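You operate a simulated robot arm through the tools that you are given. There is no shell and no other tool. Be economical: measure what you need, move in short steps, check, and stop when the job is done.

You run a simulated robot arm. Do the job below in one go: nothing can be reset, and whatever is moved stays where it is left.

JOB
Sort the two wet towels on the bar by their labels: lower swing arm or white basket.
Fine: swing the arm out first; push the basket shelf in again.

The check looks at the end state, three seconds after you hand in, the way a careful person would. Anything else that was tipped, shoved, dropped, spilled or broken makes it a failure. Flat cloth is picked up by pressing the open fingertips on it (5 to 10 N) and closing them slowly along it; thin cloth reads only 2 to 8 mm in the jaws.

ROBOT AND FRAMES
A 7-joint arm with a two-finger parallel gripper on a trunk, on a base that drives. Base frame: it is fixed to the floor where the robot stands at the start and does not move with it; the origin is under the middle of the robot, x ahead of it, y to its left, z up. Readings come in cm, degrees, newtons and seconds.
Its first joint turns from -115.0 to 115.0 degrees. Places, roughly: basket shelf [-60, -120, 40]; lower swing arm [50, 10, 130]; lower swing arm bar [50, 10, 130]; upper swing arm [50, 10, 140]; white basket [-50, -120, 50]. Payload 3.91 kg.
The tool frame sits at the grasp point between the pads (the TCP): z along the fingers, y along the line on which they close. The tips reach 3 cm beyond it. The gripper opens to 11 cm. The fingers are 2 cm wide and 1 cm thick; the gripper's body (4.8 by 11.2 cm) begins 5.5 cm behind the TCP.
Orientation is told as [roll, pitch, yaw] about the base's x, y, z axes, in that order, counted from this pose: with the fingers straight down and closing along the base's y, the tool's x points along the base's -x, its y along +y and its z along -z.

CONTROLS
- The arm moves only by the tool step_arm. Its argument "commands" is one flat list of numbers, 7 for each row, row after row: the gripper command, from -1 (shut) to 1 (fully open), values between in proportion, then the shift along the base's x, y, z in units of 50 mm (1.0 is 50 mm), then the turn, a rotation vector about the base's x, y, z in units of 6 degrees (1.0 is 6 degrees). In form: [grip, x, y, z, ax, ay, az, grip, x, y, z, ax, ay, az, ...]. A call has 1 to 8 rows; each row shifts and turns the commanded pose from where the row before left it. A call with a number of a shift or a turn outside -1 to 1 is refused whole. A row lasts 0.2 s, in which the tool goes at most 5 cm and 8.6 degrees; a call with a longer step from one row to the next is refused whole, and so is a gripper value outside its range. Where a pose cannot be reached the arm comes as near as it can. A force on the tool above 90 N (or 10 N above the force at the start of the call, whichever is more), or a blocked arm, ends the call early, and 0.2 s more pass. Each finger travels about 10.8 cm/s and halts on what it meets, pressing with about 21 N; the grip force reading is that of the motor and also rises with nothing between the fingers. The clock runs only during rows and for 0.2 s after the last one: add rows that do not move to give the fingers time. It gives the time, the measured TCP pose, the force on the tool (base axes), the opening and the grip force at its end, in the units of the frame above (readings bear some noise), with the torque about the TCP (base axes, N m) and any sound that the robot's microphone picked up, and new pictures: "show" is both (left out), scene, wrist or none.
- Cameras (640 x 400 px; columns grow to the right, rows downward): "scene" is now at [-1.91, 8.01, 176.05]; the picture's right is [-0.86, -0.50, 0.00], its down [-0.36, 0.61, -0.70] and it looks along [0.35, -0.61, -0.71] (base axes); focal length 214 px, centre (320, 200). "wrist" rides on the gripper at [7.2, 1.7, -10.3] in the tool frame; the picture's right is [-0.23, 0.97, 0.00], its down [-0.76, -0.18, -0.62] and it looks along [-0.61, -0.14, 0.78] (tool axes); focal length 222 px, centre (320, 200). There is no depth. A picture from a camera that has moved, and an enlarged one, comes with that camera's place and axes in the base frame and with its lens.
- slide_trunk(by): slides the trunk up (or, below 0, down) by that many cm; the arm and the scene camera ride with it, the base frame stays. It gives what a move gives, with no picture.
- steer(legs): drives the robot by 1 to 6 legs, each [ahead, turn to the left] in cm and degrees, along the robot's own axes; the way and the turn of a leg run together, so that a leg with both is an arc; at most 150 cm and 180 degrees a leg. The arm and the cameras ride along, it lands a little off, and it stops where it bumps. It gives what a move gives, and a new picture of the scene camera.
- pan_tilt(pan, tilt): turns the head with the scene camera to pan (to the left, within 155 degrees either way) and tilt (down, from -29 to 69), counted from straight ahead of the robot. It gives what a move gives, and a new picture of the scene camera.
- zoom(camera, box): a new picture of the part [left, top, right, bottom] of that camera's present view, enlarged. No time passes.
- hand_in(): hands the job in; it is judged then, once.

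Work in short steps. Places have to be worked out from the pictures, the camera data and where the tool is seen: move nearer, look again, correct. Check each grasp and each placing, and mend what went wrong. You have 120 turns and 260 pictures in all, those below and enlarged ones among them. Open the gripper and draw the arm clear of the work before you hand the job in, unless the task says otherwise; then end with one line.

The tools are called as name(argument=value, ...) on one line, values as JSON. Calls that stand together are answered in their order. step_arm: Moves the arm, as the interface text tells. Its arguments: {"type":"object","properties":{"commands":{"type":"array","items":{"type":"number"}},"show":{"type":"string","enum":["both","scene","wrist","none"]}},"required":["commands"]} The other tools are called the same way: slide_trunk (by) slides the trunk up or down; steer (legs) drives the base; pan_tilt (pan, tilt) turns the head that bears the scene camera; zoom (camera, box) takes an enlarged picture of a part of a camera's view; hand_in () hands the job in.

At the start:

```text
time_s: 0.0
tcp_pos: [32.78, -22.76, 153.53]
tool_rot: [0.0, 0.0, -0.1]
force: [-0.3, 0.6, -0.2]
ft_torque: [0.0, 0.03, 0.04]
opening: 11.0
finger_force: 0.0
trunk travel left (down, up): [-87.5, 11.5]
robot x, y, heading: [-0.22, 0.15, -0.0]
head pan, tilt: [-59.7, 45.4]
```

scene: 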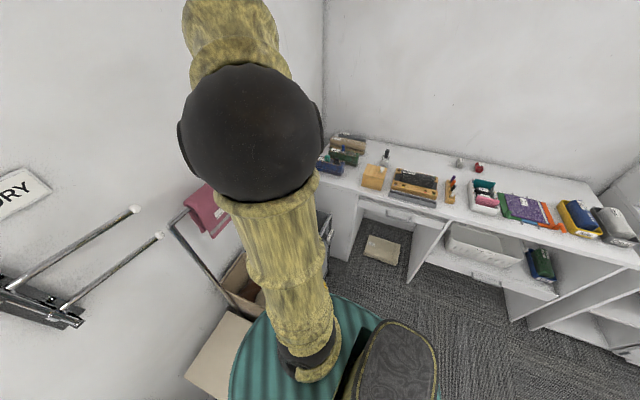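
wrist: 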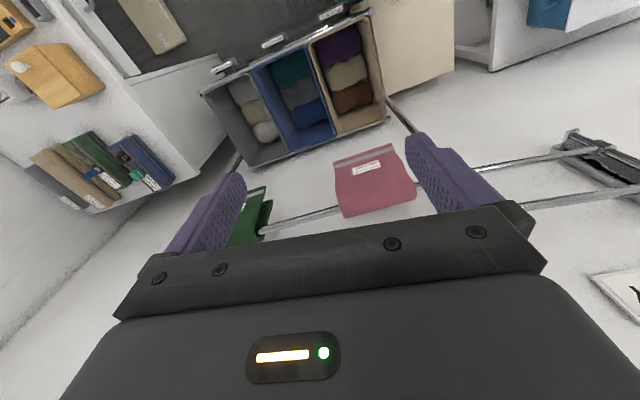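

The arm hides part of the view. I'll look ahead and around first.

pan_tilt(pan=0, tilt=40)

zoom(camera="wrist", box=[200, 0, 640, 275])

```text
time_s: 1.3
tcp_pos: [32.76, -22.87, 153.66]
tool_rot: [0.0, 0.0, 0.0]
force: [0.7, -0.1, -0.5]
ft_torque: [0.03, 0.01, 0.03]
opening: 11.02
finger_force: 0.1
trunk travel left (down, up): [-87.5, 11.5]
robot x, y, heading: [0.14, -0.2, -0.1]
head pan, tilt: [0.0, 40.0]
camera scene: at [2.5, 14.99, 176.84], right [0.0, -1.0, 0.0], down [-0.64, 0.0, -0.77], along [0.77, 0.0, -0.64], focal length 214 px, centre (320, 200)
```

scene: 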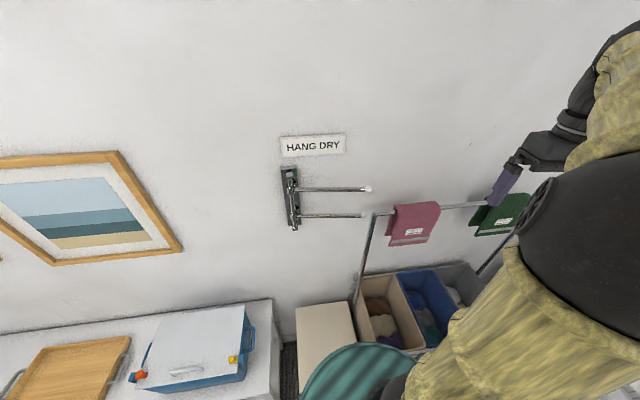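

```text
1.45 times, centred on (420, 138) of wrist
camera zoom: at [25.48, -21.11, 163.9], right [0.23, 0.97, 0.0], down [0.76, -0.18, 0.62], along [0.61, -0.14, -0.78], focal length 323 px, centre (174, 291)
```

zoom: 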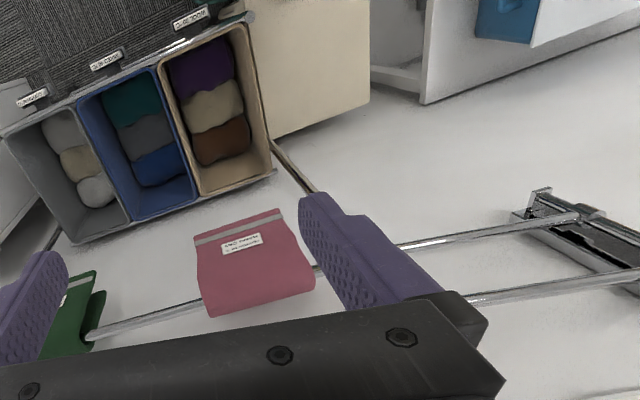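

I zoom on both towels' labels and the swing-arm rack.

zoom(camera="scene", box=[385, 195, 449, 250])

zoom(camera="scene", box=[470, 185, 534, 240])

zoom(camera="scene", box=[270, 130, 380, 240])

zoom(camera="wrist", box=[340, 140, 420, 200])

```text
7.27 times, centred on (417, 222) of scene
camera zoom: at [2.5, 14.99, 176.84], right [0.0, -1.0, 0.0], down [-0.64, 0.0, -0.77], along [0.77, 0.0, -0.64], focal length 1560 px, centre (-386, 36)
```

zoom: 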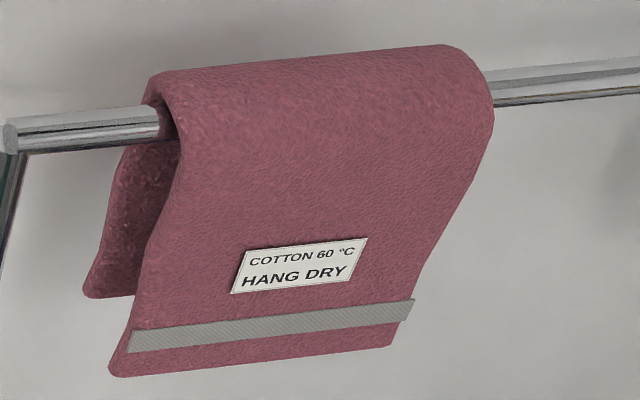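

```text
7.27 times, centred on (502, 212) of scene
camera zoom: at [2.5, 14.99, 176.84], right [0.0, -1.0, 0.0], down [-0.64, 0.0, -0.77], along [0.77, 0.0, -0.64], focal length 1560 px, centre (-1004, 109)
```

zoom: 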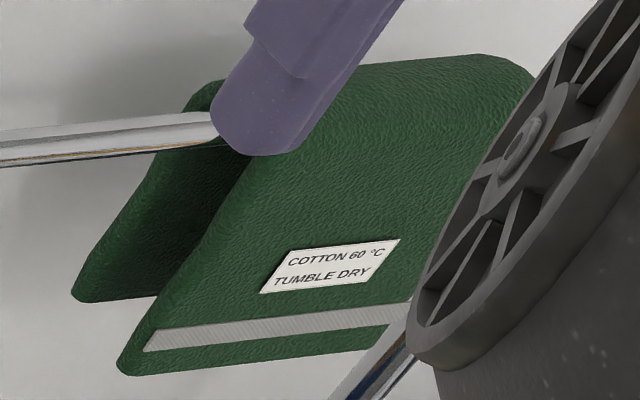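

```text
3.64 times, centred on (325, 185) of scene
camera zoom: at [2.5, 14.99, 176.84], right [0.0, -1.0, 0.0], down [-0.64, 0.0, -0.77], along [0.77, 0.0, -0.64], focal length 780 px, centre (302, 254)
```

zoom: 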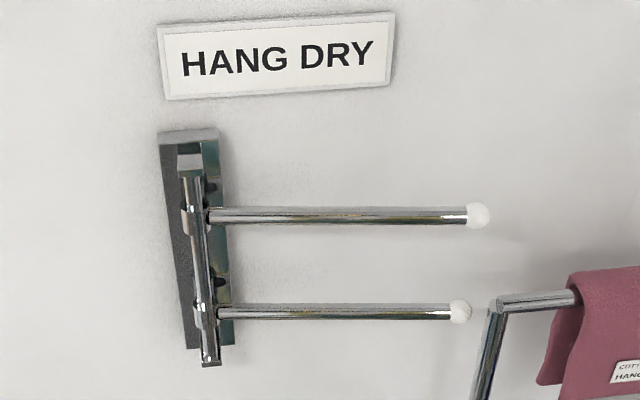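

```text
6.67 times, centred on (380, 170) of wrist
camera zoom: at [25.48, -21.11, 163.9], right [0.23, 0.97, 0.0], down [0.76, -0.18, 0.62], along [0.61, -0.14, -0.78], focal length 1481 px, centre (-80, 400)
```

zoom: 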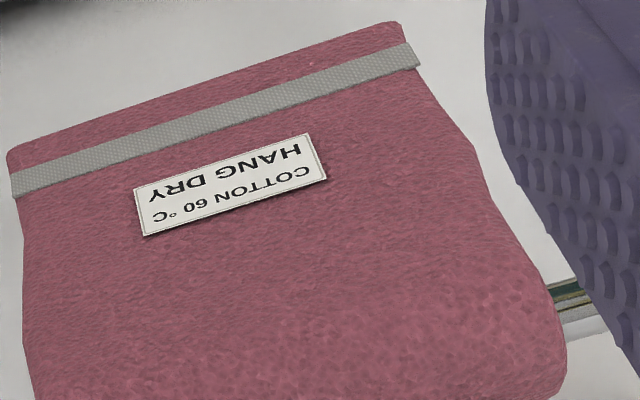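

Pink says HANG DRY → lower swing arm; green says TUMBLE DRY → probably the basket (I'll check its label). I estimate the lower rod as running from pivot (51,24,130) to tip (51,1.5,130). I'll turn the tool to point horizontally so it can grip the rod near its tip.

step_arm(commands=[1, -0.4, 0.6, 0, 0, -1, 0, 1, -0.4, 0.6, 0, 0, -1, 0, 1, 0, 0.6, 0, 0, -1, 0, 1, 0, 0.6, 0, 0, -1, 0, 1, 0, 0.6, 0, 0, -1, 0, 1, 0, 0.6, 0, 0, -1, 0, 1, 0, 0.6, 0, 0, -1, 0, 1, 0, 0.6, 0, 0, -1, 0], show="none")

step_arm(commands=[1, 0, 0, 0, 0, -1, 0, 1, 0, 0, 0, 0, -1, 0, 1, 0, 0, 0, 0, -1, 0, 1, 0, 0, 0, 0, -1, 0, 1, 0, 0, 0, 0, -1, 0, 1, 0, 0, 0, 0, -1, 0, 1, 0, 0, 0, 0, -1, 0, 1, 0, 0, 0, 0, 0, 0])

```text
time_s: 3.1
tcp_pos: [43.18, -0.93, 142.42]
tool_rot: [-0.1, -48.0, 0.0]
force: [1.2, 1.4, -0.3]
ft_torque: [0.01, 0.03, -0.02]
opening: 11.0
finger_force: 0.0
out of reach, approached as far as the arm can: row 3, 4, 5, 6, 7, 8
trunk travel left (down, up): [-87.5, 11.5]
robot x, y, heading: [-0.05, -0.24, 0.1]
head pan, tilt: [0.0, 40.0]
```

```text
time_s: 4.9
tcp_pos: [47.95, -1.86, 147.23]
tool_rot: [-171.4, -89.9, 171.3]
force: [0.1, 0.2, -0.1]
ft_torque: [0.0, 0.0, -0.01]
opening: 11.04
finger_force: 0.1
out of reach, approached as far as the arm can: row 2, 4, 5, 6, 7
trunk travel left (down, up): [-87.5, 11.5]
robot x, y, heading: [-0.25, -0.18, 0.0]
head pan, tilt: [0.0, 40.0]
camera scene: at [2.41, 15.01, 176.84], right [0.0, -1.0, 0.0], down [-0.64, 0.0, -0.77], along [0.77, 0.0, -0.64], focal length 214 px, centre (320, 200)
camera wrist: at [37.66, -0.1, 139.94], right [0.0, 0.97, 0.23], down [-0.62, -0.18, 0.76], along [0.78, -0.14, 0.61], focal length 222 px, centre (320, 200)
```

scene: 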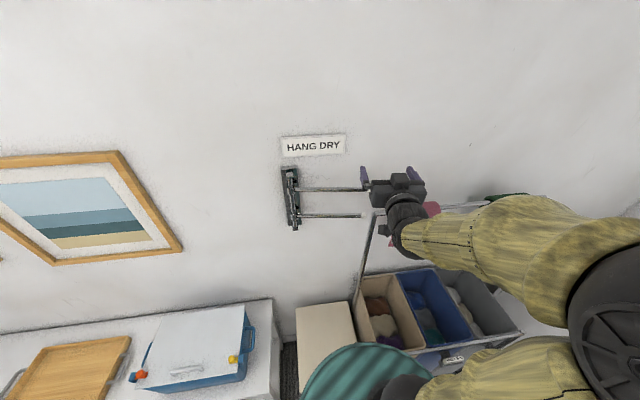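
wrist: 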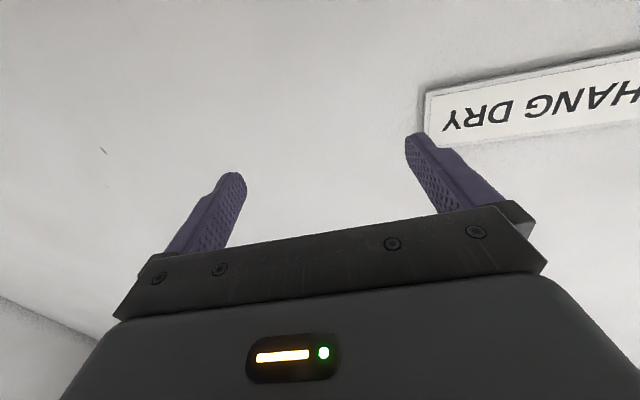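

The tool is horizontal but too close to the wall to work. I'll back the robot 15 cm, since the tool rides along.

steer(legs=[[-15, 0]])

step_arm(commands=[0, 0, 0, 0, 1, 0, 0, 0, 0, 0, 0, 1, 0, 0, 0, 0, 0, 0, 1, 0, 0, 0, 0, 0, 0, 1, 0, 0, 0, 0, 0, 0, 1, 0, 0, 0, 0, 0, 0, 1, 0, 0, 0, 0, 0, 0, 1, 0, 0, 0, 0, 0, 0, 1, 0, 0], show="none")

step_arm(commands=[0, 0, 0, 0, 1, 0, 0, 0, 0, 0, 0, 1, 0, 0, 0, 0, 0, 0, 1, 0, 0, 0, 0, 0, 0, 1, 0, 0, 0, 0, 0, 0, 1, 0, 0, 0, 0, 0, 0, 1, 0, 0, 0, 0, 0, 0, 1, 0, 0, 0, 0, 0, 0, 0, 0, 0])

```text
time_s: 6.3
tcp_pos: [32.88, -1.69, 147.26]
tool_rot: [-174.2, -89.9, 174.2]
force: [-0.7, 1.0, 0.6]
ft_torque: [0.02, 0.03, -0.01]
opening: 10.99
finger_force: 0.1
trunk travel left (down, up): [-87.5, 11.5]
robot x, y, heading: [-15.03, 0.0, 0.2]
head pan, tilt: [0.0, 40.0]
camera scene: at [-12.69, 15.01, 176.84], right [0.0, -1.0, 0.0], down [-0.64, 0.0, -0.77], along [0.77, 0.0, -0.64], focal length 214 px, centre (320, 200)
```

scene: 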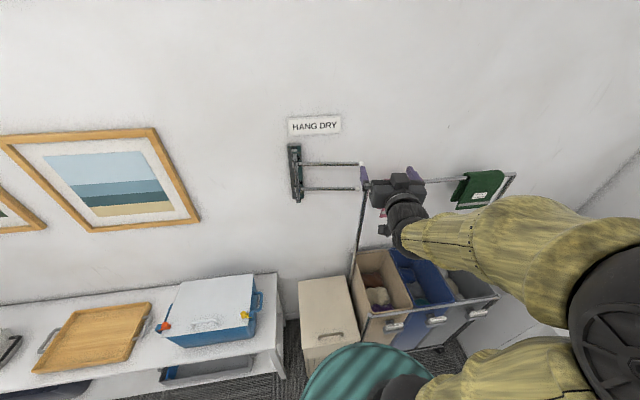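

```text
time_s: 8.1
tcp_pos: [33.1, -1.92, 147.15]
tool_rot: [90.0, -41.9, -90.0]
force: [-0.2, 0.3, -1.3]
ft_torque: [0.02, 0.03, -0.01]
opening: 5.52
finger_force: 0.1
trunk travel left (down, up): [-87.5, 11.5]
robot x, y, heading: [-15.02, 0.03, 0.0]
head pan, tilt: [0.0, 40.0]
```

```text
time_s: 9.9
tcp_pos: [33.01, -1.95, 147.16]
tool_rot: [90.0, 0.1, -89.8]
force: [-0.5, -0.2, 0.0]
ft_torque: [-0.01, 0.0, 0.0]
opening: 5.5
finger_force: 0.0
trunk travel left (down, up): [-87.5, 11.5]
robot x, y, heading: [-14.88, 0.02, 0.1]
head pan, tilt: [0.0, 40.0]
camera scene: at [-12.45, 15.01, 176.83], right [0.0, -1.0, 0.0], down [-0.64, 0.0, -0.77], along [0.77, 0.0, -0.64], focal length 214 px, centre (320, 200)
camera wrist: at [22.79, 5.46, 148.87], right [0.0, -0.23, 0.97], down [-0.62, -0.76, -0.18], along [0.78, -0.61, -0.14], focal length 222 px, centre (320, 200)
```

scene: 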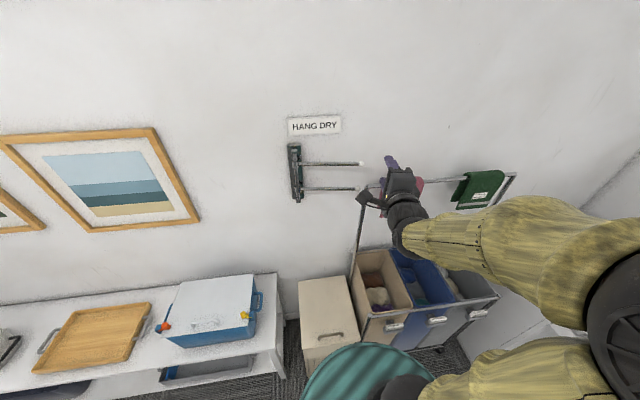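
wrist: 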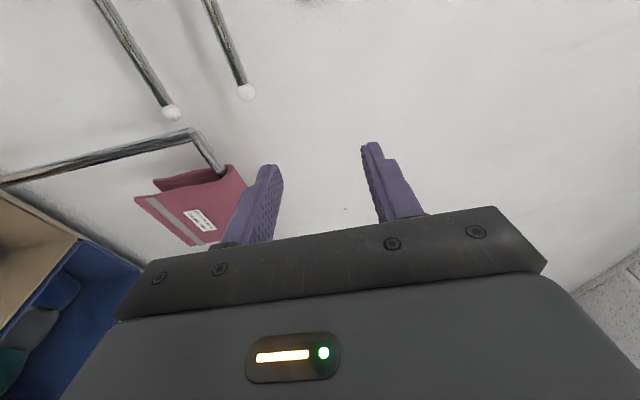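

Both rod tips are visible in the wrist camera. I'll lower to near the rod height while staying short of it, then refine.

step_arm(commands=[0, 0, 0.5, -0.7, 0, 0, 0, 0, 0, 0.5, -0.7, 0, 0, 0, 0, 0, 0.4, -0.7, 0, 0, 0, 0, 0.5, 0, -0.7, 0, 0, 0, 0, 0.5, 0, -0.7, 0, 0, 0, 0, 0, 0, 0, 0, 0, 0])

```text
time_s: 11.3
tcp_pos: [42.13, 5.55, 132.13]
tool_rot: [90.0, 0.1, -90.0]
force: [-0.5, -0.6, 0.5]
ft_torque: [0.0, -0.03, 0.04]
opening: 5.51
finger_force: 0.0
out of reach, approached as far as the arm can: row 1, 2, 3
trunk travel left (down, up): [-87.5, 11.5]
robot x, y, heading: [-15.18, 0.4, -0.1]
head pan, tilt: [0.0, 40.0]
camera scene: at [-12.61, 14.98, 176.84], right [0.0, -1.0, 0.0], down [-0.64, 0.0, -0.77], along [0.77, 0.0, -0.64], focal length 214 px, centre (320, 200)
camera wrist: at [31.88, 12.91, 133.85], right [0.0, -0.23, 0.97], down [-0.62, -0.76, -0.18], along [0.78, -0.61, -0.14], focal length 222 px, centre (320, 200)
```

scene: 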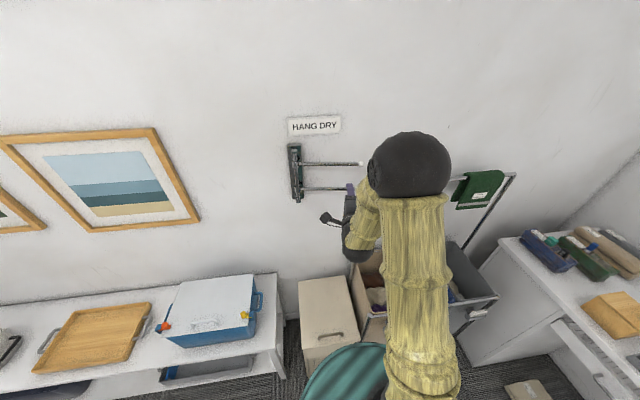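
wrist: 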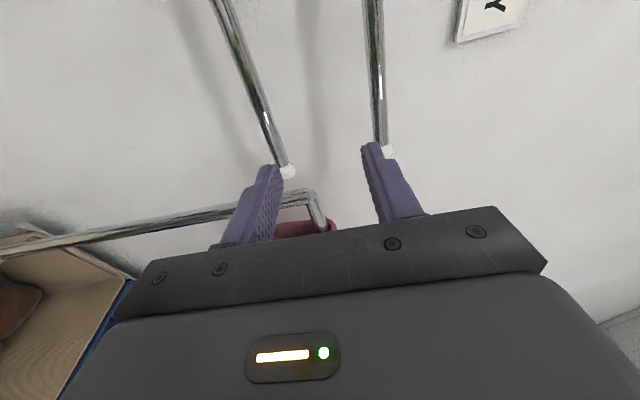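

The lower tip triangulates to about (53.7, 0.7, 127.3). I lower to z=127.3 and advance onto the rod near y≈4.

step_arm(commands=[0, 0, -0.3, -0.96, 0, 0, 0, 0, 0.5, 0, 0, 0, 0, 0, 0, 0.5, 0, 0, 0, 0, 0, 0, 0.5, 0, 0, 0, 0, 0, 0, 0, 0, 0, 0, 0, 0])

```text
refused: row 1 steps farther than a row can; nothing moved
```

step_arm(commands=[0, 0, -0.2, -0.5, 0, 0, 0, 0, 0, -0.1, -0.46, 0, 0, 0, 0, 0.5, 0, 0, 0, 0, 0, 0, 0.5, 0, 0, 0, 0, 0, 0, 0.5, 0, 0, 0, 0, 0, 0, 0, 0, 0, 0, 0, 0])

```text
time_s: 12.7
tcp_pos: [49.7, 4.26, 127.4]
tool_rot: [90.0, 0.1, -90.1]
force: [0.1, -0.1, 0.2]
ft_torque: [-0.03, -0.01, 0.0]
opening: 5.49
finger_force: 0.0
trunk travel left (down, up): [-87.5, 11.5]
robot x, y, heading: [-15.13, 0.06, -0.0]
head pan, tilt: [0.0, 40.0]
camera scene: at [-12.49, 15.04, 176.83], right [0.0, -1.0, 0.0], down [-0.64, 0.0, -0.77], along [0.77, 0.0, -0.64], focal length 214 px, centre (320, 200)
camera wrist: at [39.5, 11.44, 129.03], right [0.0, -0.23, 0.97], down [-0.62, -0.76, -0.18], along [0.78, -0.61, -0.14], focal length 222 px, centre (320, 200)
```

scene: 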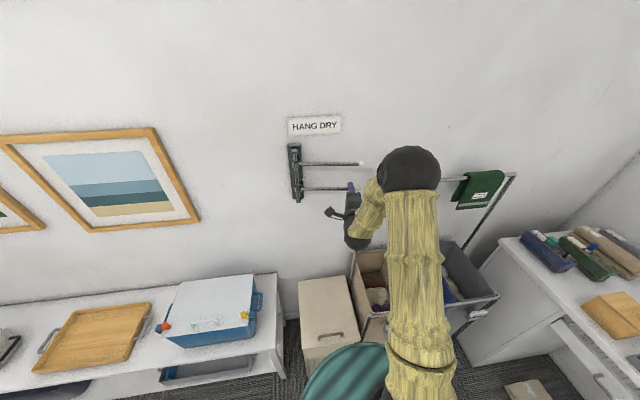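
wrist: 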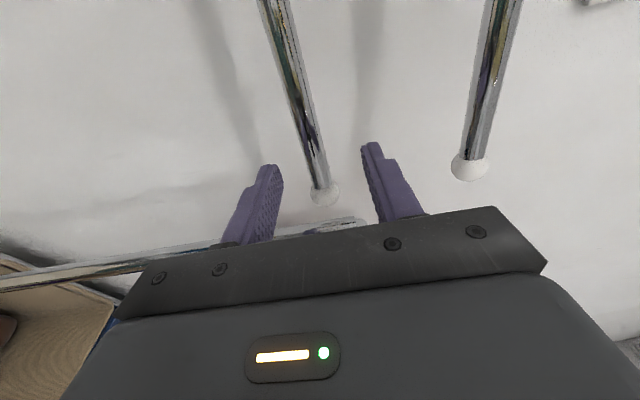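

The rod lies centrally between the fingers, tip at y≈0.7. I advance 3 cm and close.

step_arm(commands=[0, 0.3, 0, 0, 0, 0, 0, 0, 0.3, 0, 0, 0, 0, 0, -0.3, 0, 0, 0, 0, 0, 0, -0.6, 0, 0, 0, 0, 0, 0, -0.9, 0, 0, 0, 0, 0, 0, -1, 0, 0, 0, 0, 0, 0])

```text
time_s: 14.1
tcp_pos: [52.86, 4.19, 126.98]
tool_rot: [89.6, 0.0, -90.0]
force: [-3.0, -1.6, -19.6]
ft_torque: [-0.01, 0.2, 0.64]
opening: 1.54
finger_force: 44.9
trunk travel left (down, up): [-87.5, 11.5]
robot x, y, heading: [-14.7, -0.18, 0.0]
head pan, tilt: [0.0, 40.0]
camera scene: at [-12.25, 15.0, 176.81], right [0.0, -1.0, 0.0], down [-0.64, 0.0, -0.77], along [0.77, 0.0, -0.64], focal length 214 px, centre (320, 200)
camera wrist: at [42.64, 11.42, 128.74], right [0.01, -0.23, 0.97], down [-0.62, -0.76, -0.17], along [0.78, -0.61, -0.15], focal length 222 px, centre (320, 200)
```

scene: 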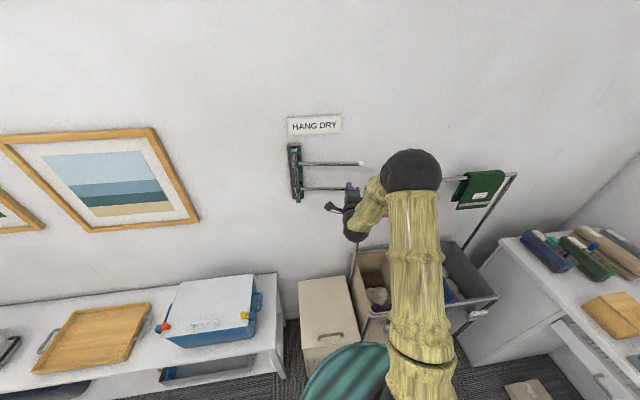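
wrist: 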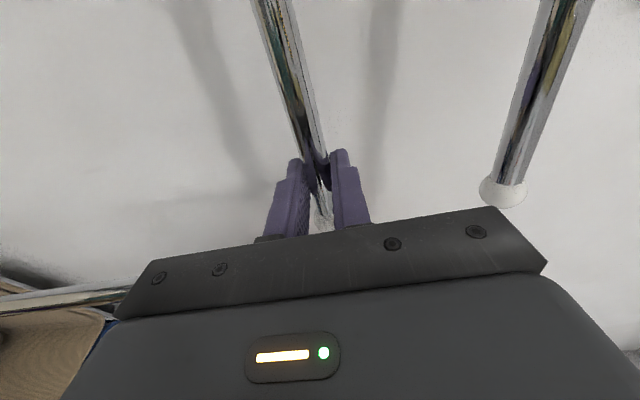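

Gripped (1.5 cm rod). I lower slightly to ease the force and pull the rod along an arc around its pivot at about (54, 24).

step_arm(commands=[-1, 0, 0, -0.06, 0, 0, 0, -1, -0.35, 0.02, 0, 0, 0, 0, -1, -0.35, 0.04, 0, 0, 0, 0, -1, -0.34, 0.08, 0, 0, 0, 0, -1, -0.335, 0.1, 0, 0, 0, 0, -1, -0.32, 0.14, 0, 0, 0, 0, -1, -0.315, 0.16, 0, 0, 0, 0])

```text
time_s: 15.7
tcp_pos: [42.82, 6.68, 127.08]
tool_rot: [89.9, -0.1, -90.1]
force: [4.9, -3.7, -4.7]
ft_torque: [0.0, 0.07, -1.32]
opening: 1.56
finger_force: 45.0
trunk travel left (down, up): [-87.5, 11.5]
robot x, y, heading: [-15.27, -0.21, -0.1]
head pan, tilt: [0.0, 40.0]
camera scene: at [-12.26, 14.94, 176.84], right [0.0, -1.0, 0.0], down [-0.64, 0.0, -0.77], along [0.77, 0.0, -0.64], focal length 214 px, centre (320, 200)
camera wrist: at [32.53, 14.0, 128.66], right [0.0, -0.23, 0.97], down [-0.62, -0.76, -0.18], along [0.78, -0.61, -0.14], focal length 222 px, centre (320, 200)
```

scene: 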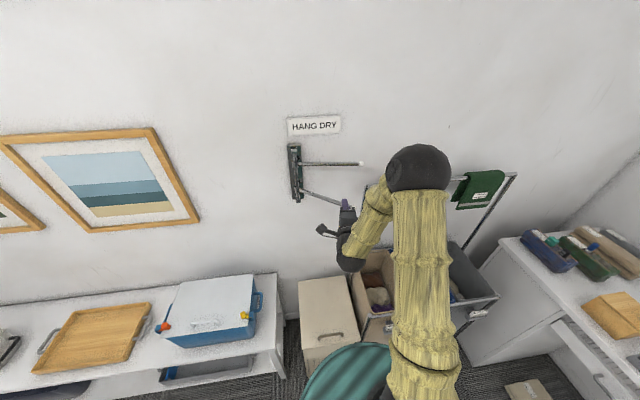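
wrist: 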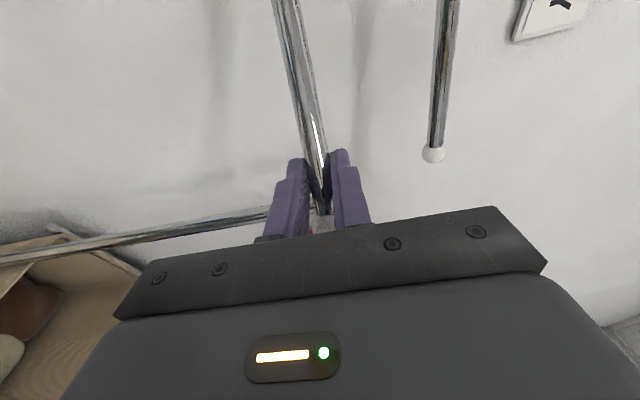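

Swinging smoothly (≈30°). I continue the arc to about 85°.

step_arm(commands=[-1, -0.29, 0.19, 0, 0, 0, 0, -1, -0.28, 0.21, 0, 0, 0, 0, -1, -0.25, 0.24, 0, 0, 0, 0, -1, -0.24, 0.26, 0, 0, 0, 0, -1, -0.21, 0.28, 0, 0, 0, 0, -1, -0.19, 0.29, 0, 0, 0, 0, -1, -0.15, 0.31, 0, 0, 0, 0, -1, -0.14, 0.32, 0, 0, 0, 0], show="none")

step_arm(commands=[-1, -0.1, 0.33, 0, 0, 0, 0, -1, -0.08, 0.34, 0, 0, 0, 0, -1, -0.04, 0.34, 0, 0, 0, 0, -1, 0, 0, 0, 0, 0, 0])

```text
time_s: 17.5
tcp_pos: [34.34, 17.42, 126.97]
tool_rot: [90.0, 0.0, -89.9]
force: [-5.3, -7.5, -17.2]
ft_torque: [0.07, 0.11, -1.4]
opening: 1.55
finger_force: 45.4
out of reach, approached as far as the arm can: row 5
trunk travel left (down, up): [-87.5, 11.5]
robot x, y, heading: [-14.98, 0.31, -0.1]
head pan, tilt: [0.0, 40.0]
```

```text
time_s: 18.5
tcp_pos: [33.25, 22.81, 126.94]
tool_rot: [89.9, 0.1, -89.7]
force: [-0.4, 2.0, -16.9]
ft_torque: [0.18, 0.25, 0.03]
opening: 1.45
finger_force: 45.2
trunk travel left (down, up): [-87.5, 11.5]
robot x, y, heading: [-14.87, 0.03, -0.2]
head pan, tilt: [0.0, 40.0]
camera scene: at [-12.28, 15.06, 176.82], right [0.0, -1.0, 0.0], down [-0.64, 0.0, -0.77], along [0.77, 0.0, -0.64], focal length 214 px, centre (320, 200)
camera wrist: at [22.88, 30.0, 128.69], right [0.0, -0.23, 0.97], down [-0.62, -0.76, -0.18], along [0.78, -0.6, -0.14], focal length 222 px, centre (320, 200)
```

scene: 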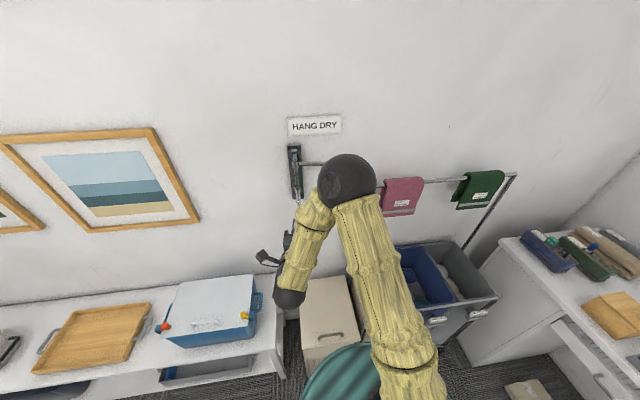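
wrist: 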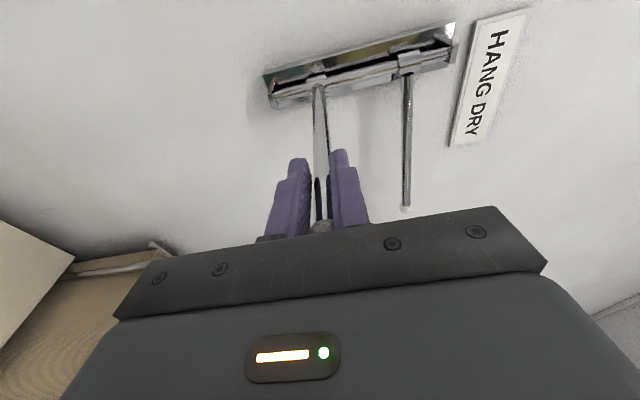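

The rod now sticks out from the wall. I release it and back off straight.

step_arm(commands=[-0.7, 0, 0, 0, 0, 0, 0, -0.3, 0, 0, 0, 0, 0, 0, 0, 0, 0, 0, 0, 0, 0], show="none")

steer(legs=[[-13, 0]])

```text
time_s: 19.3
tcp_pos: [33.16, 22.52, 127.12]
tool_rot: [89.9, 0.0, -90.1]
force: [0.1, -0.3, -0.1]
ft_torque: [-0.02, 0.0, 0.02]
opening: 5.53
finger_force: 0.0
trunk travel left (down, up): [-87.5, 11.5]
robot x, y, heading: [-14.92, -0.07, 0.1]
head pan, tilt: [0.0, 40.0]
```

```text
time_s: 20.5
tcp_pos: [20.07, 22.58, 127.06]
tool_rot: [90.1, -0.1, -89.9]
force: [-0.5, -0.1, 0.1]
ft_torque: [0.02, 0.0, 0.04]
opening: 5.51
finger_force: 0.1
trunk travel left (down, up): [-87.5, 11.5]
robot x, y, heading: [-27.66, 0.25, 0.4]
head pan, tilt: [0.0, 40.0]
camera scene: at [-25.53, 15.01, 176.84], right [0.0, -1.0, 0.0], down [-0.64, 0.0, -0.77], along [0.77, 0.0, -0.64], focal length 214 px, centre (320, 200)
```

scene: 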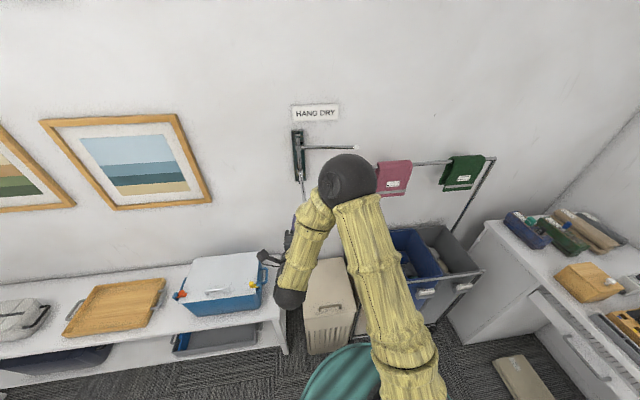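

Released cleanly. I turn the tool back to pointing down, raising it and moving to the right.

step_arm(commands=[0, 0, -0.3, 0.5, -1, 0, 0, 0, 0, -0.5, 0.5, -1, 0, 0, 0, 0, -0.6, 0.5, -1, 0, 0, 0, 0, -0.6, 0.5, -1, 0, 0, 0, 0, -0.6, 0.5, -1, 0, 0, 0, 0, -0.6, 0.5, -1, 0, 0, 0, 0, -0.6, 0.5, -1, 0, 0, 0, 0, -0.6, 0.5, -1, 0, 0], show="none")

step_arm(commands=[1, 0, -0.5, 0.5, -1, 0, 0, 1, 0, -0.5, 0.5, -1, 0, 0, 1, 0, -0.5, 0.5, -1, 0, 0, 1, 0, -0.5, 0.5, -1, 0, 0, 1, 0, -0.5, 0, -1, 0, 0, 1, 0, -0.5, 0, -1, 0, 0, 1, 0, -0.5, 0, -1, 0, 0, 1, 0, 0, 0, 0, 1, 0], show="none")

step_arm(commands=[1, 0, 0, 0, 0, 1, 0, 1, 0, 0, 0, 0, 1, 0, 1, 0, 0, 0, 0, 1, 0, 1, 0, 0, 0, 0, 1, 0, 1, 0, 0, 0, 0, 1, 0, 1, 0, 0, 0, 0, 1, 0, 1, 0, 0, 0, 0, 1, 0, 1, 0, 0, 0, 0, 1, 0], show="none")

step_arm(commands=[1, 0, 0, 0, 0, 1, 0, 1, 0, 0, 0, 0, 1, 0, 1, 0, 0, 0, 0, 1, 0, 1, 0, 0, 0, 0, 1, 0, 1, 0, 0, 0, 0, 1, 0, 1, 0, 0, 0, 0, 1, 0, 1, 0, 0, 0, 0, 0, 0])

```text
time_s: 22.3
tcp_pos: [22.01, 1.73, 148.0]
tool_rot: [90.0, -48.1, -90.1]
force: [0.5, 0.2, 0.8]
ft_torque: [-0.02, 0.0, 0.01]
opening: 5.49
finger_force: 0.0
out of reach, approached as far as the arm can: row 3, 4, 5
trunk travel left (down, up): [-87.5, 11.5]
robot x, y, heading: [-28.2, -0.34, 0.1]
head pan, tilt: [0.0, 40.0]
```

```text
time_s: 24.1
tcp_pos: [22.17, -15.58, 157.92]
tool_rot: [-0.5, -84.1, 0.6]
force: [-0.1, 0.2, 0.7]
ft_torque: [0.03, 0.01, -0.03]
opening: 10.99
finger_force: 0.0
trunk travel left (down, up): [-87.5, 11.5]
robot x, y, heading: [-27.7, 0.02, 0.1]
head pan, tilt: [0.0, 40.0]
```

```text
time_s: 25.9
tcp_pos: [22.38, -15.75, 157.79]
tool_rot: [-0.1, -35.9, 0.0]
force: [0.5, 0.0, 1.0]
ft_torque: [0.01, 0.04, -0.01]
opening: 11.0
finger_force: 0.2
trunk travel left (down, up): [-87.5, 11.5]
robot x, y, heading: [-28.04, 0.06, 0.2]
head pan, tilt: [0.0, 40.0]
```

```text
time_s: 27.5
tcp_pos: [22.18, -15.66, 157.93]
tool_rot: [0.0, 0.0, 0.0]
force: [0.9, 1.0, 0.4]
ft_torque: [0.0, 0.0, 0.0]
opening: 11.02
finger_force: 0.1
trunk travel left (down, up): [-87.5, 11.5]
robot x, y, heading: [-27.82, 0.0, -0.0]
head pan, tilt: [0.0, 40.0]
camera scene: at [-25.47, 15.02, 176.84], right [0.0, -1.0, 0.0], down [-0.64, 0.0, -0.77], along [0.77, 0.0, -0.64], focal length 214 px, centre (320, 200)
camera wrist: at [14.92, -13.94, 168.14], right [0.23, 0.97, 0.0], down [0.76, -0.18, 0.62], along [0.61, -0.14, -0.78], focal length 222 px, centre (320, 200)
```

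scene: 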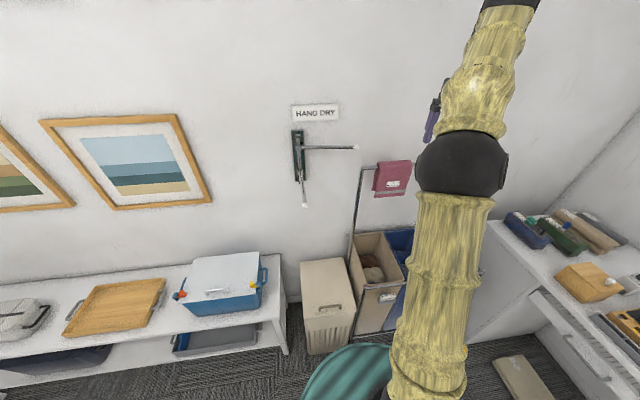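
wrist: 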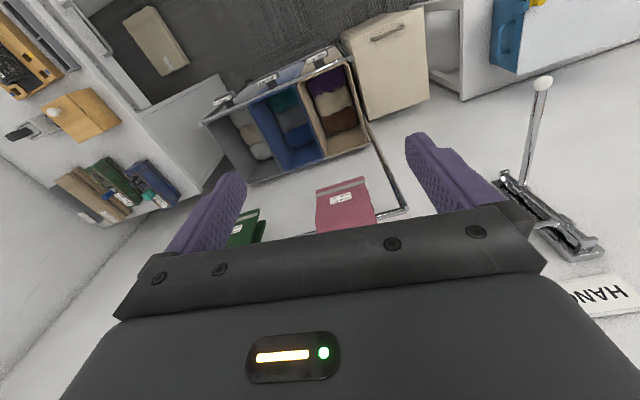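

Rod's out ~80–85°, tip near (32, 20). The towel bar seems to run from (53,-3) to (61,-62) at z≈130. I drive ahead 22 cm to bring the pink towel into reach and look.

steer(legs=[[22, 0]])

step_arm(commands=[1, 0, 0, 0, 0, 0, 0.65, 1, 0, 0, 0, 0, 0, 0.65])

```text
time_s: 29.2
tcp_pos: [44.3, -15.62, 157.58]
tool_rot: [-0.1, -0.1, 0.0]
force: [0.3, -0.1, 0.6]
ft_torque: [-0.02, 0.02, -0.04]
opening: 11.02
finger_force: 0.2
trunk travel left (down, up): [-87.5, 11.5]
robot x, y, heading: [-6.06, 0.16, 0.0]
head pan, tilt: [0.0, 40.0]
camera scene: at [-3.35, 15.02, 176.83], right [0.0, -1.0, 0.0], down [-0.64, 0.0, -0.77], along [0.77, 0.0, -0.64], focal length 214 px, centre (320, 200)
```

scene: 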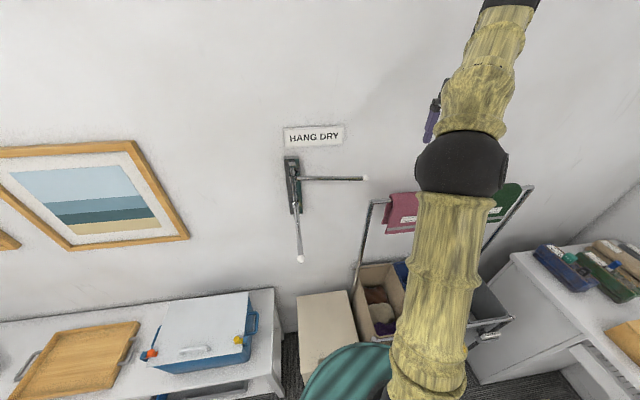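

```text
time_s: 29.8
tcp_pos: [44.16, -15.74, 157.79]
tool_rot: [0.0, 0.0, 7.9]
force: [0.9, 1.0, -0.8]
ft_torque: [0.02, 0.0, -0.03]
opening: 10.98
finger_force: 0.0
trunk travel left (down, up): [-87.5, 11.5]
robot x, y, heading: [-6.22, 0.09, 0.2]
head pan, tilt: [0.0, 40.0]
camera scene: at [-3.46, 15.01, 176.83], right [0.0, -1.0, 0.0], down [-0.64, 0.0, -0.77], along [0.77, 0.0, -0.64], focal length 214 px, centre (320, 200)
camera wrist: at [36.8, -14.95, 168.05], right [0.09, 1.0, 0.0], down [0.78, -0.07, 0.62], along [0.62, -0.06, -0.78], focal length 222 px, centre (320, 200)
```

scene: 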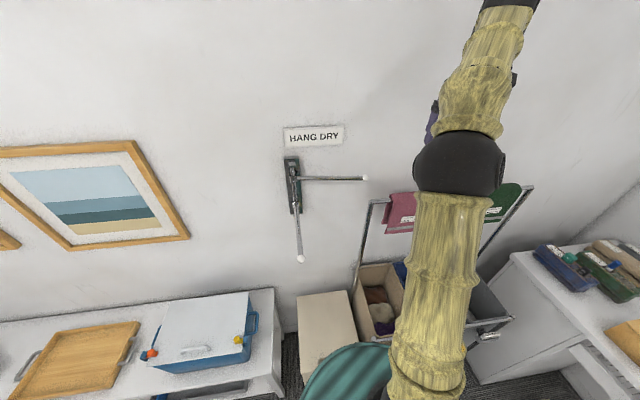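
wrist: 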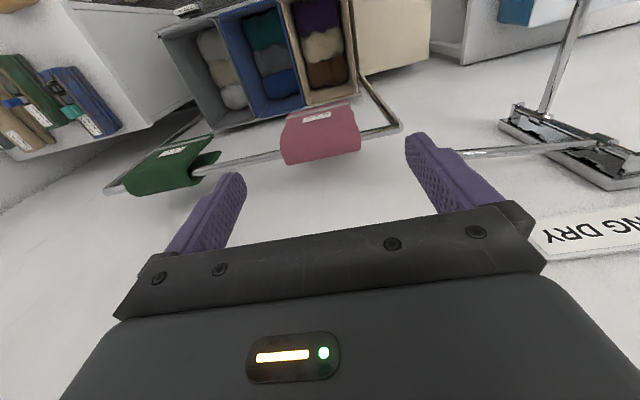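

Pink towel's centre on the bar ≈ (54.3,-16.7), top ≈ z 131. I go above it with opening ~6 cm, tips at ~z 136.

step_arm(commands=[0.1, 0.5, -0.1, -0.6, 0, 0, 0, 0.1, 0.5, -0.1, -0.6, 0, 0, 0, 0.1, 0.5, 0, -0.6, 0, 0, 0, 0.1, 0.5, 0, -0.6, 0, 0, 0, 0.1, 0, 0, -0.6, 0, 0, 0, 0.1, 0, 0, -0.6, 0, 0, 0, 0.1, 0, 0, -0.1, 0, 0, 0])

```text
time_s: 31.4
tcp_pos: [54.05, -16.71, 139.38]
tool_rot: [0.1, 0.0, 7.8]
force: [0.2, -0.2, 0.8]
ft_torque: [0.04, -0.01, 0.02]
opening: 6.05
finger_force: 0.0
trunk travel left (down, up): [-87.5, 11.5]
robot x, y, heading: [-5.91, -0.09, 0.2]
head pan, tilt: [0.0, 40.0]
camera scene: at [-3.56, 15.04, 176.84], right [0.0, -1.0, 0.0], down [-0.64, 0.0, -0.77], along [0.77, 0.0, -0.64], focal length 214 px, centre (320, 200)
camera wrist: at [46.66, -15.95, 149.55], right [0.09, 1.0, 0.0], down [0.78, -0.07, 0.62], along [0.62, -0.06, -0.78], focal length 222 px, centre (320, 200)
```

scene: 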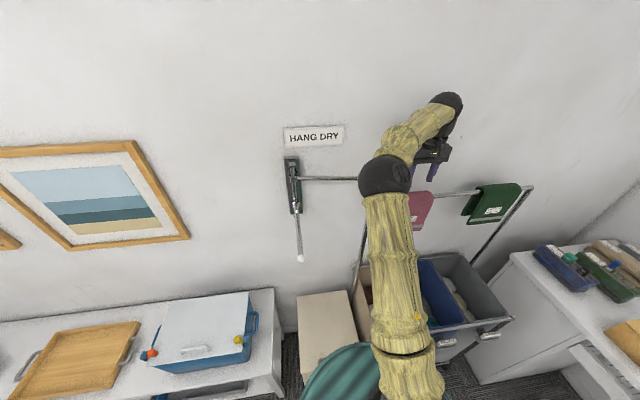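
wrist: 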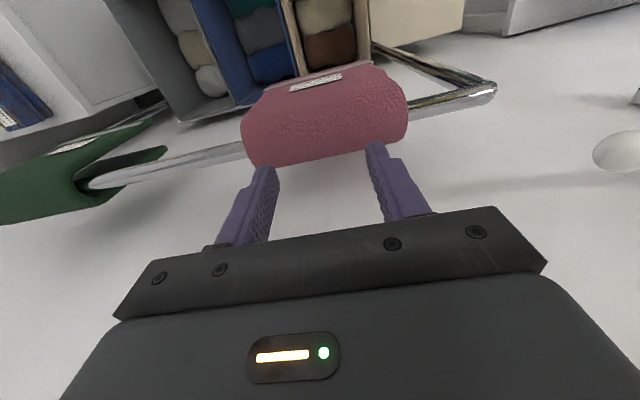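

The fingers line up over the bar (centre y≈-16.1). I lower in fine steps toward contact.

step_arm(commands=[0.1, 0.06, 0.08, -0.4, 0, 0, 0, 0.1, 0, 0, -0.4, 0, 0, 0, 0.1, 0, 0, -0.15, 0, 0, 0, 0.1, 0, 0, 0, 0, 0, 0])

```text
time_s: 32.4
tcp_pos: [54.43, -16.32, 134.53]
tool_rot: [0.0, 0.1, 7.8]
force: [0.2, -0.5, -0.1]
ft_torque: [-0.02, 0.0, -0.02]
opening: 6.02
finger_force: 0.0
trunk travel left (down, up): [-87.5, 11.5]
robot x, y, heading: [-6.29, 0.26, 0.3]
head pan, tilt: [0.0, 40.0]
camera scene: at [-3.5, 15.02, 176.83], right [0.0, -1.0, 0.0], down [-0.64, 0.0, -0.77], along [0.77, 0.0, -0.64], focal length 214 px, centre (320, 200)
camera wrist: at [47.01, -15.53, 144.81], right [0.09, 1.0, 0.0], down [0.78, -0.07, 0.62], along [0.62, -0.06, -0.78], focal length 222 px, centre (320, 200)
```

scene: 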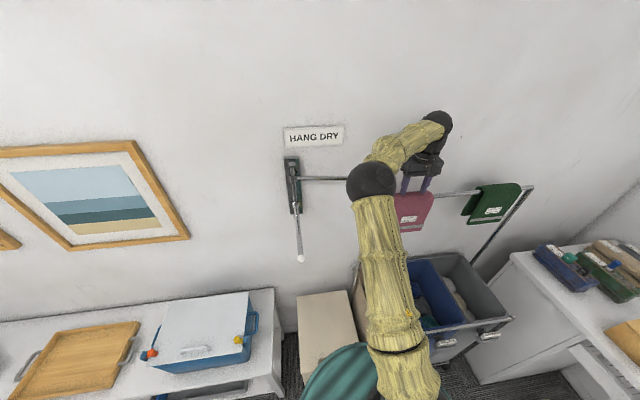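
wrist: 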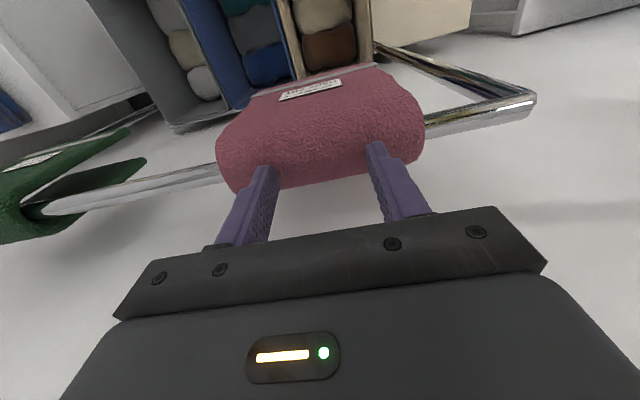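

No contact yet (0 N). I step down in small amounts.

step_arm(commands=[0.1, 0, 0, -0.04, 0, 0, 0, 0.1, 0, 0, -0.04, 0, 0, 0, 0.1, 0, 0, 0, 0, 0, 0], show="none")

step_arm(commands=[0.1, 0, 0, -0.03, 0, 0, 0, 0.1, 0, 0, -0.03, 0, 0, 0, 0.1, 0, 0, 0, 0, 0, 0], show="none")

```text
time_s: 33.2
tcp_pos: [54.47, -16.29, 134.13]
tool_rot: [0.0, -0.1, 7.9]
force: [2.3, -0.2, 6.7]
ft_torque: [0.19, -0.07, -0.06]
opening: 6.04
finger_force: 0.1
trunk travel left (down, up): [-87.5, 11.5]
robot x, y, heading: [-5.83, -0.08, 0.1]
head pan, tilt: [0.0, 40.0]
```

```text
time_s: 34.0
tcp_pos: [54.35, -16.36, 134.12]
tool_rot: [-0.1, -0.4, 7.8]
force: [12.9, -3.5, 41.6]
ft_torque: [0.73, -0.47, -0.14]
opening: 6.03
finger_force: 0.0
trunk travel left (down, up): [-87.5, 11.5]
robot x, y, heading: [-5.7, 0.18, 0.1]
head pan, tilt: [0.0, 40.0]
```

Contact at 134.1, but now 42 N is too much. I ease up 2.8 mm and close slowly.

step_arm(commands=[0.1, 0, 0, -0.0, 0, 0, 0, 0.1, 0, 0, 0.056, 0, 0, 0, 0.1, 0, 0, 0, 0, 0, 0], show="none")

step_arm(commands=[0.0, 0, 0, 0, 0, 0, 0, -0.1, 0, 0, 0, 0, 0, 0, -0.2, 0, 0, 0, 0, 0, 0, -0.3, 0, 0, 0, 0, 0, 0, -0.4, 0, 0, 0, 0, 0, 0, -0.5, 0, 0, 0, 0, 0, 0])

```text
time_s: 34.8
tcp_pos: [54.35, -16.24, 134.13]
tool_rot: [0.0, -0.2, 7.9]
force: [10.4, -2.8, 32.0]
ft_torque: [0.06, -0.5, 0.15]
opening: 6.03
finger_force: 0.1
trunk travel left (down, up): [-87.5, 11.5]
robot x, y, heading: [-6.21, -0.04, 0.3]
head pan, tilt: [0.0, 40.0]
```

```text
time_s: 36.2
tcp_pos: [54.08, -16.29, 134.18]
tool_rot: [-0.1, 0.0, 7.7]
force: [-3.4, 0.7, 21.9]
ft_torque: [0.04, 0.04, 0.02]
opening: 3.39
finger_force: 6.7
trunk travel left (down, up): [-87.5, 11.5]
robot x, y, heading: [-6.26, 0.01, 0.5]
head pan, tilt: [0.0, 40.0]
camera scene: at [-3.84, 15.11, 176.83], right [0.0, -1.0, 0.0], down [-0.64, 0.0, -0.77], along [0.77, 0.0, -0.64], focal length 214 px, centre (320, 200)
camera wrist: at [46.76, -15.49, 144.47], right [0.09, 1.0, 0.0], down [0.78, -0.07, 0.62], along [0.62, -0.06, -0.78], focal length 222 px, centre (320, 200)
```

scene: 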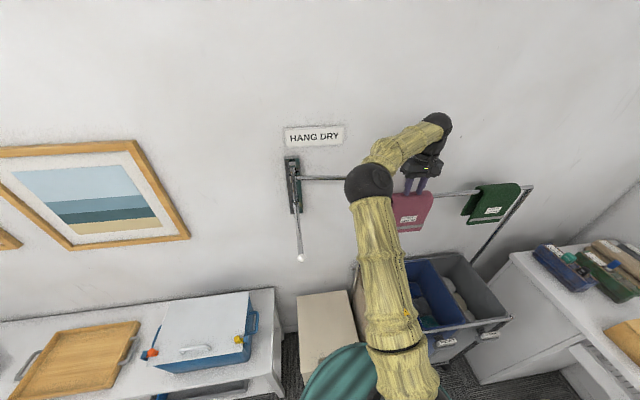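
wrist: 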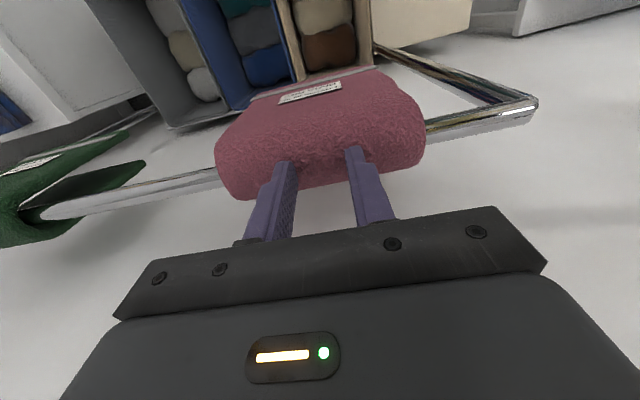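

Still 22 N; I ease up another 1.5 mm while closing on.

step_arm(commands=[-0.5, 0, 0, 0.03, 0, 0, 0, -0.6, 0, 0, 0, 0, 0, 0, -0.7, 0, 0, 0, 0, 0, 0, -0.8, 0, 0, 0, 0, 0, 0, -0.9, 0, 0, 0, 0, 0, 0, -1, 0, 0, 0, 0, 0, 0, -1, 0, 0, 0, 0, 0, 0])

```text
time_s: 37.8
tcp_pos: [54.46, -16.25, 134.05]
tool_rot: [0.1, -0.1, 7.8]
force: [0.1, 0.4, -0.2]
ft_torque: [-0.02, -0.02, 0.04]
opening: 0.0
finger_force: 20.8
trunk travel left (down, up): [-87.5, 11.5]
robot x, y, heading: [-5.77, -0.02, -0.1]
head pan, tilt: [0.0, 40.0]
camera scene: at [-3.48, 15.02, 176.83], right [0.0, -1.0, 0.0], down [-0.64, 0.0, -0.77], along [0.77, 0.0, -0.64], focal length 214 px, centre (320, 200)
camera wrist: at [47.08, -15.53, 144.5], right [0.09, 1.0, 0.0], down [0.78, -0.07, 0.62], along [0.62, -0.06, -0.78], focal length 222 px, centre (320, 200)
```

scene: 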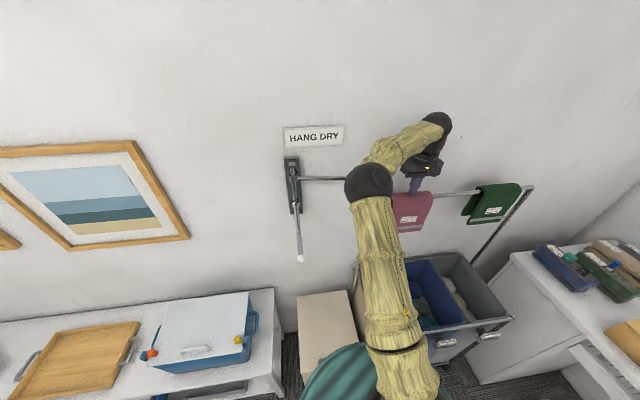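
wrist: 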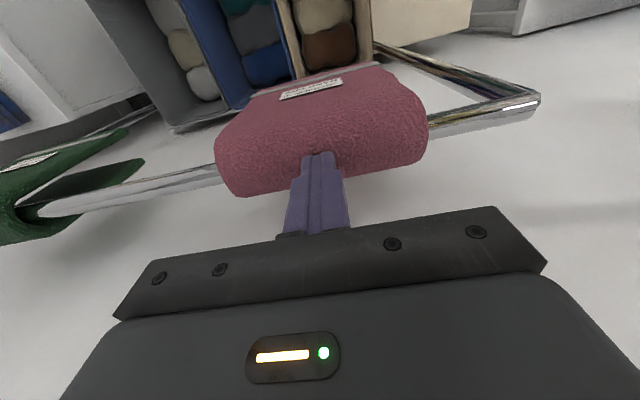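

The fingers closed on nothing — I lost contact pressure toward the end. I reopen to 4 cm and press again, to ~8 N.

step_arm(commands=[-1, 0, 0, 0.15, 0, 0, 0, -0.27, 0, 0, 0, 0, 0, 0, -0.27, 0, 0, 0, 0, 0, 0, -0.27, 0, 0, -0.15, 0, 0, 0, -0.27, 0, 0, 0, 0, 0, 0], show="none")

step_arm(commands=[-0.27, 0, 0, -0.015, 0, 0, 0, -0.27, 0, 0, 0, 0, 0, 0], show="none")

```text
time_s: 39.0
tcp_pos: [54.4, -16.3, 134.21]
tool_rot: [0.0, 0.0, 7.9]
force: [0.7, -0.2, 0.1]
ft_torque: [-0.02, 0.05, 0.0]
opening: 4.04
finger_force: 0.1
trunk travel left (down, up): [-87.5, 11.5]
robot x, y, heading: [-6.09, 0.3, 0.0]
head pan, tilt: [0.0, 40.0]
```

```text
time_s: 39.6
tcp_pos: [54.54, -16.24, 134.33]
tool_rot: [-0.1, -0.1, 7.7]
force: [1.9, -0.8, 4.4]
ft_torque: [0.03, -0.11, -0.01]
opening: 3.98
finger_force: 0.2
trunk travel left (down, up): [-87.5, 11.5]
robot x, y, heading: [-6.08, -0.25, -0.1]
head pan, tilt: [0.0, 40.0]
```

4.4 N. A hair lower and close slowly, checking the force midway.

step_arm(commands=[-0.32, 0, 0, -0.01, 0, 0, 0, -0.37, 0, 0, 0, 0, 0, 0, -0.42, 0, 0, 0, 0, 0, 0, -0.47, 0, 0, 0, 0, 0, 0, -0.52, 0, 0, 0, 0, 0, 0], show="none")

step_arm(commands=[-0.56, 0, 0, 0, 0, 0, 0, -0.6, 0, 0, 0, 0, 0, 0, -0.64, 0, 0, 0, 0, 0, 0, -0.68, 0, 0, 0, 0, 0, 0, -0.72, 0, 0, 0, 0, 0, 0])

```text
time_s: 40.8
tcp_pos: [54.34, -16.17, 134.09]
tool_rot: [0.0, 0.0, 7.7]
force: [-0.3, 4.0, 7.2]
ft_torque: [0.16, 0.02, 0.03]
opening: 2.83
finger_force: 1.5
trunk travel left (down, up): [-87.5, 11.5]
robot x, y, heading: [-6.3, -0.27, 0.2]
head pan, tilt: [0.0, 40.0]
```

```text
time_s: 42.0
tcp_pos: [54.26, -16.16, 134.19]
tool_rot: [0.0, 0.0, 7.8]
force: [-0.6, 4.0, 7.0]
ft_torque: [0.14, 0.03, 0.0]
opening: 1.7
finger_force: 2.3
trunk travel left (down, up): [-87.5, 11.5]
robot x, y, heading: [-6.13, -0.35, 0.3]
head pan, tilt: [0.0, 40.0]
camera scene: at [-3.6, 15.14, 176.83], right [0.0, -1.0, 0.0], down [-0.64, 0.0, -0.77], along [0.77, 0.0, -0.64], focal length 214 px, centre (320, 200)
camera wrist: at [46.96, -15.45, 144.48], right [0.09, 1.0, 0.0], down [0.78, -0.07, 0.62], along [0.62, -0.06, -0.78], focal length 222 px, centre (320, 200)
```

scene: 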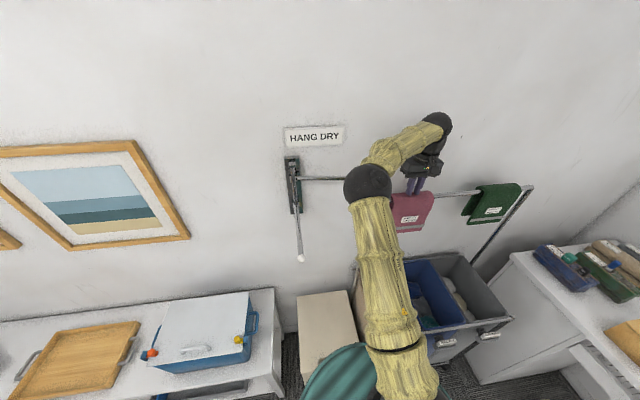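
wrist: 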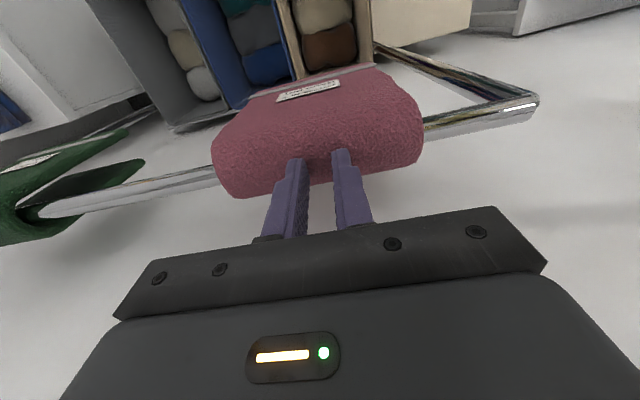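

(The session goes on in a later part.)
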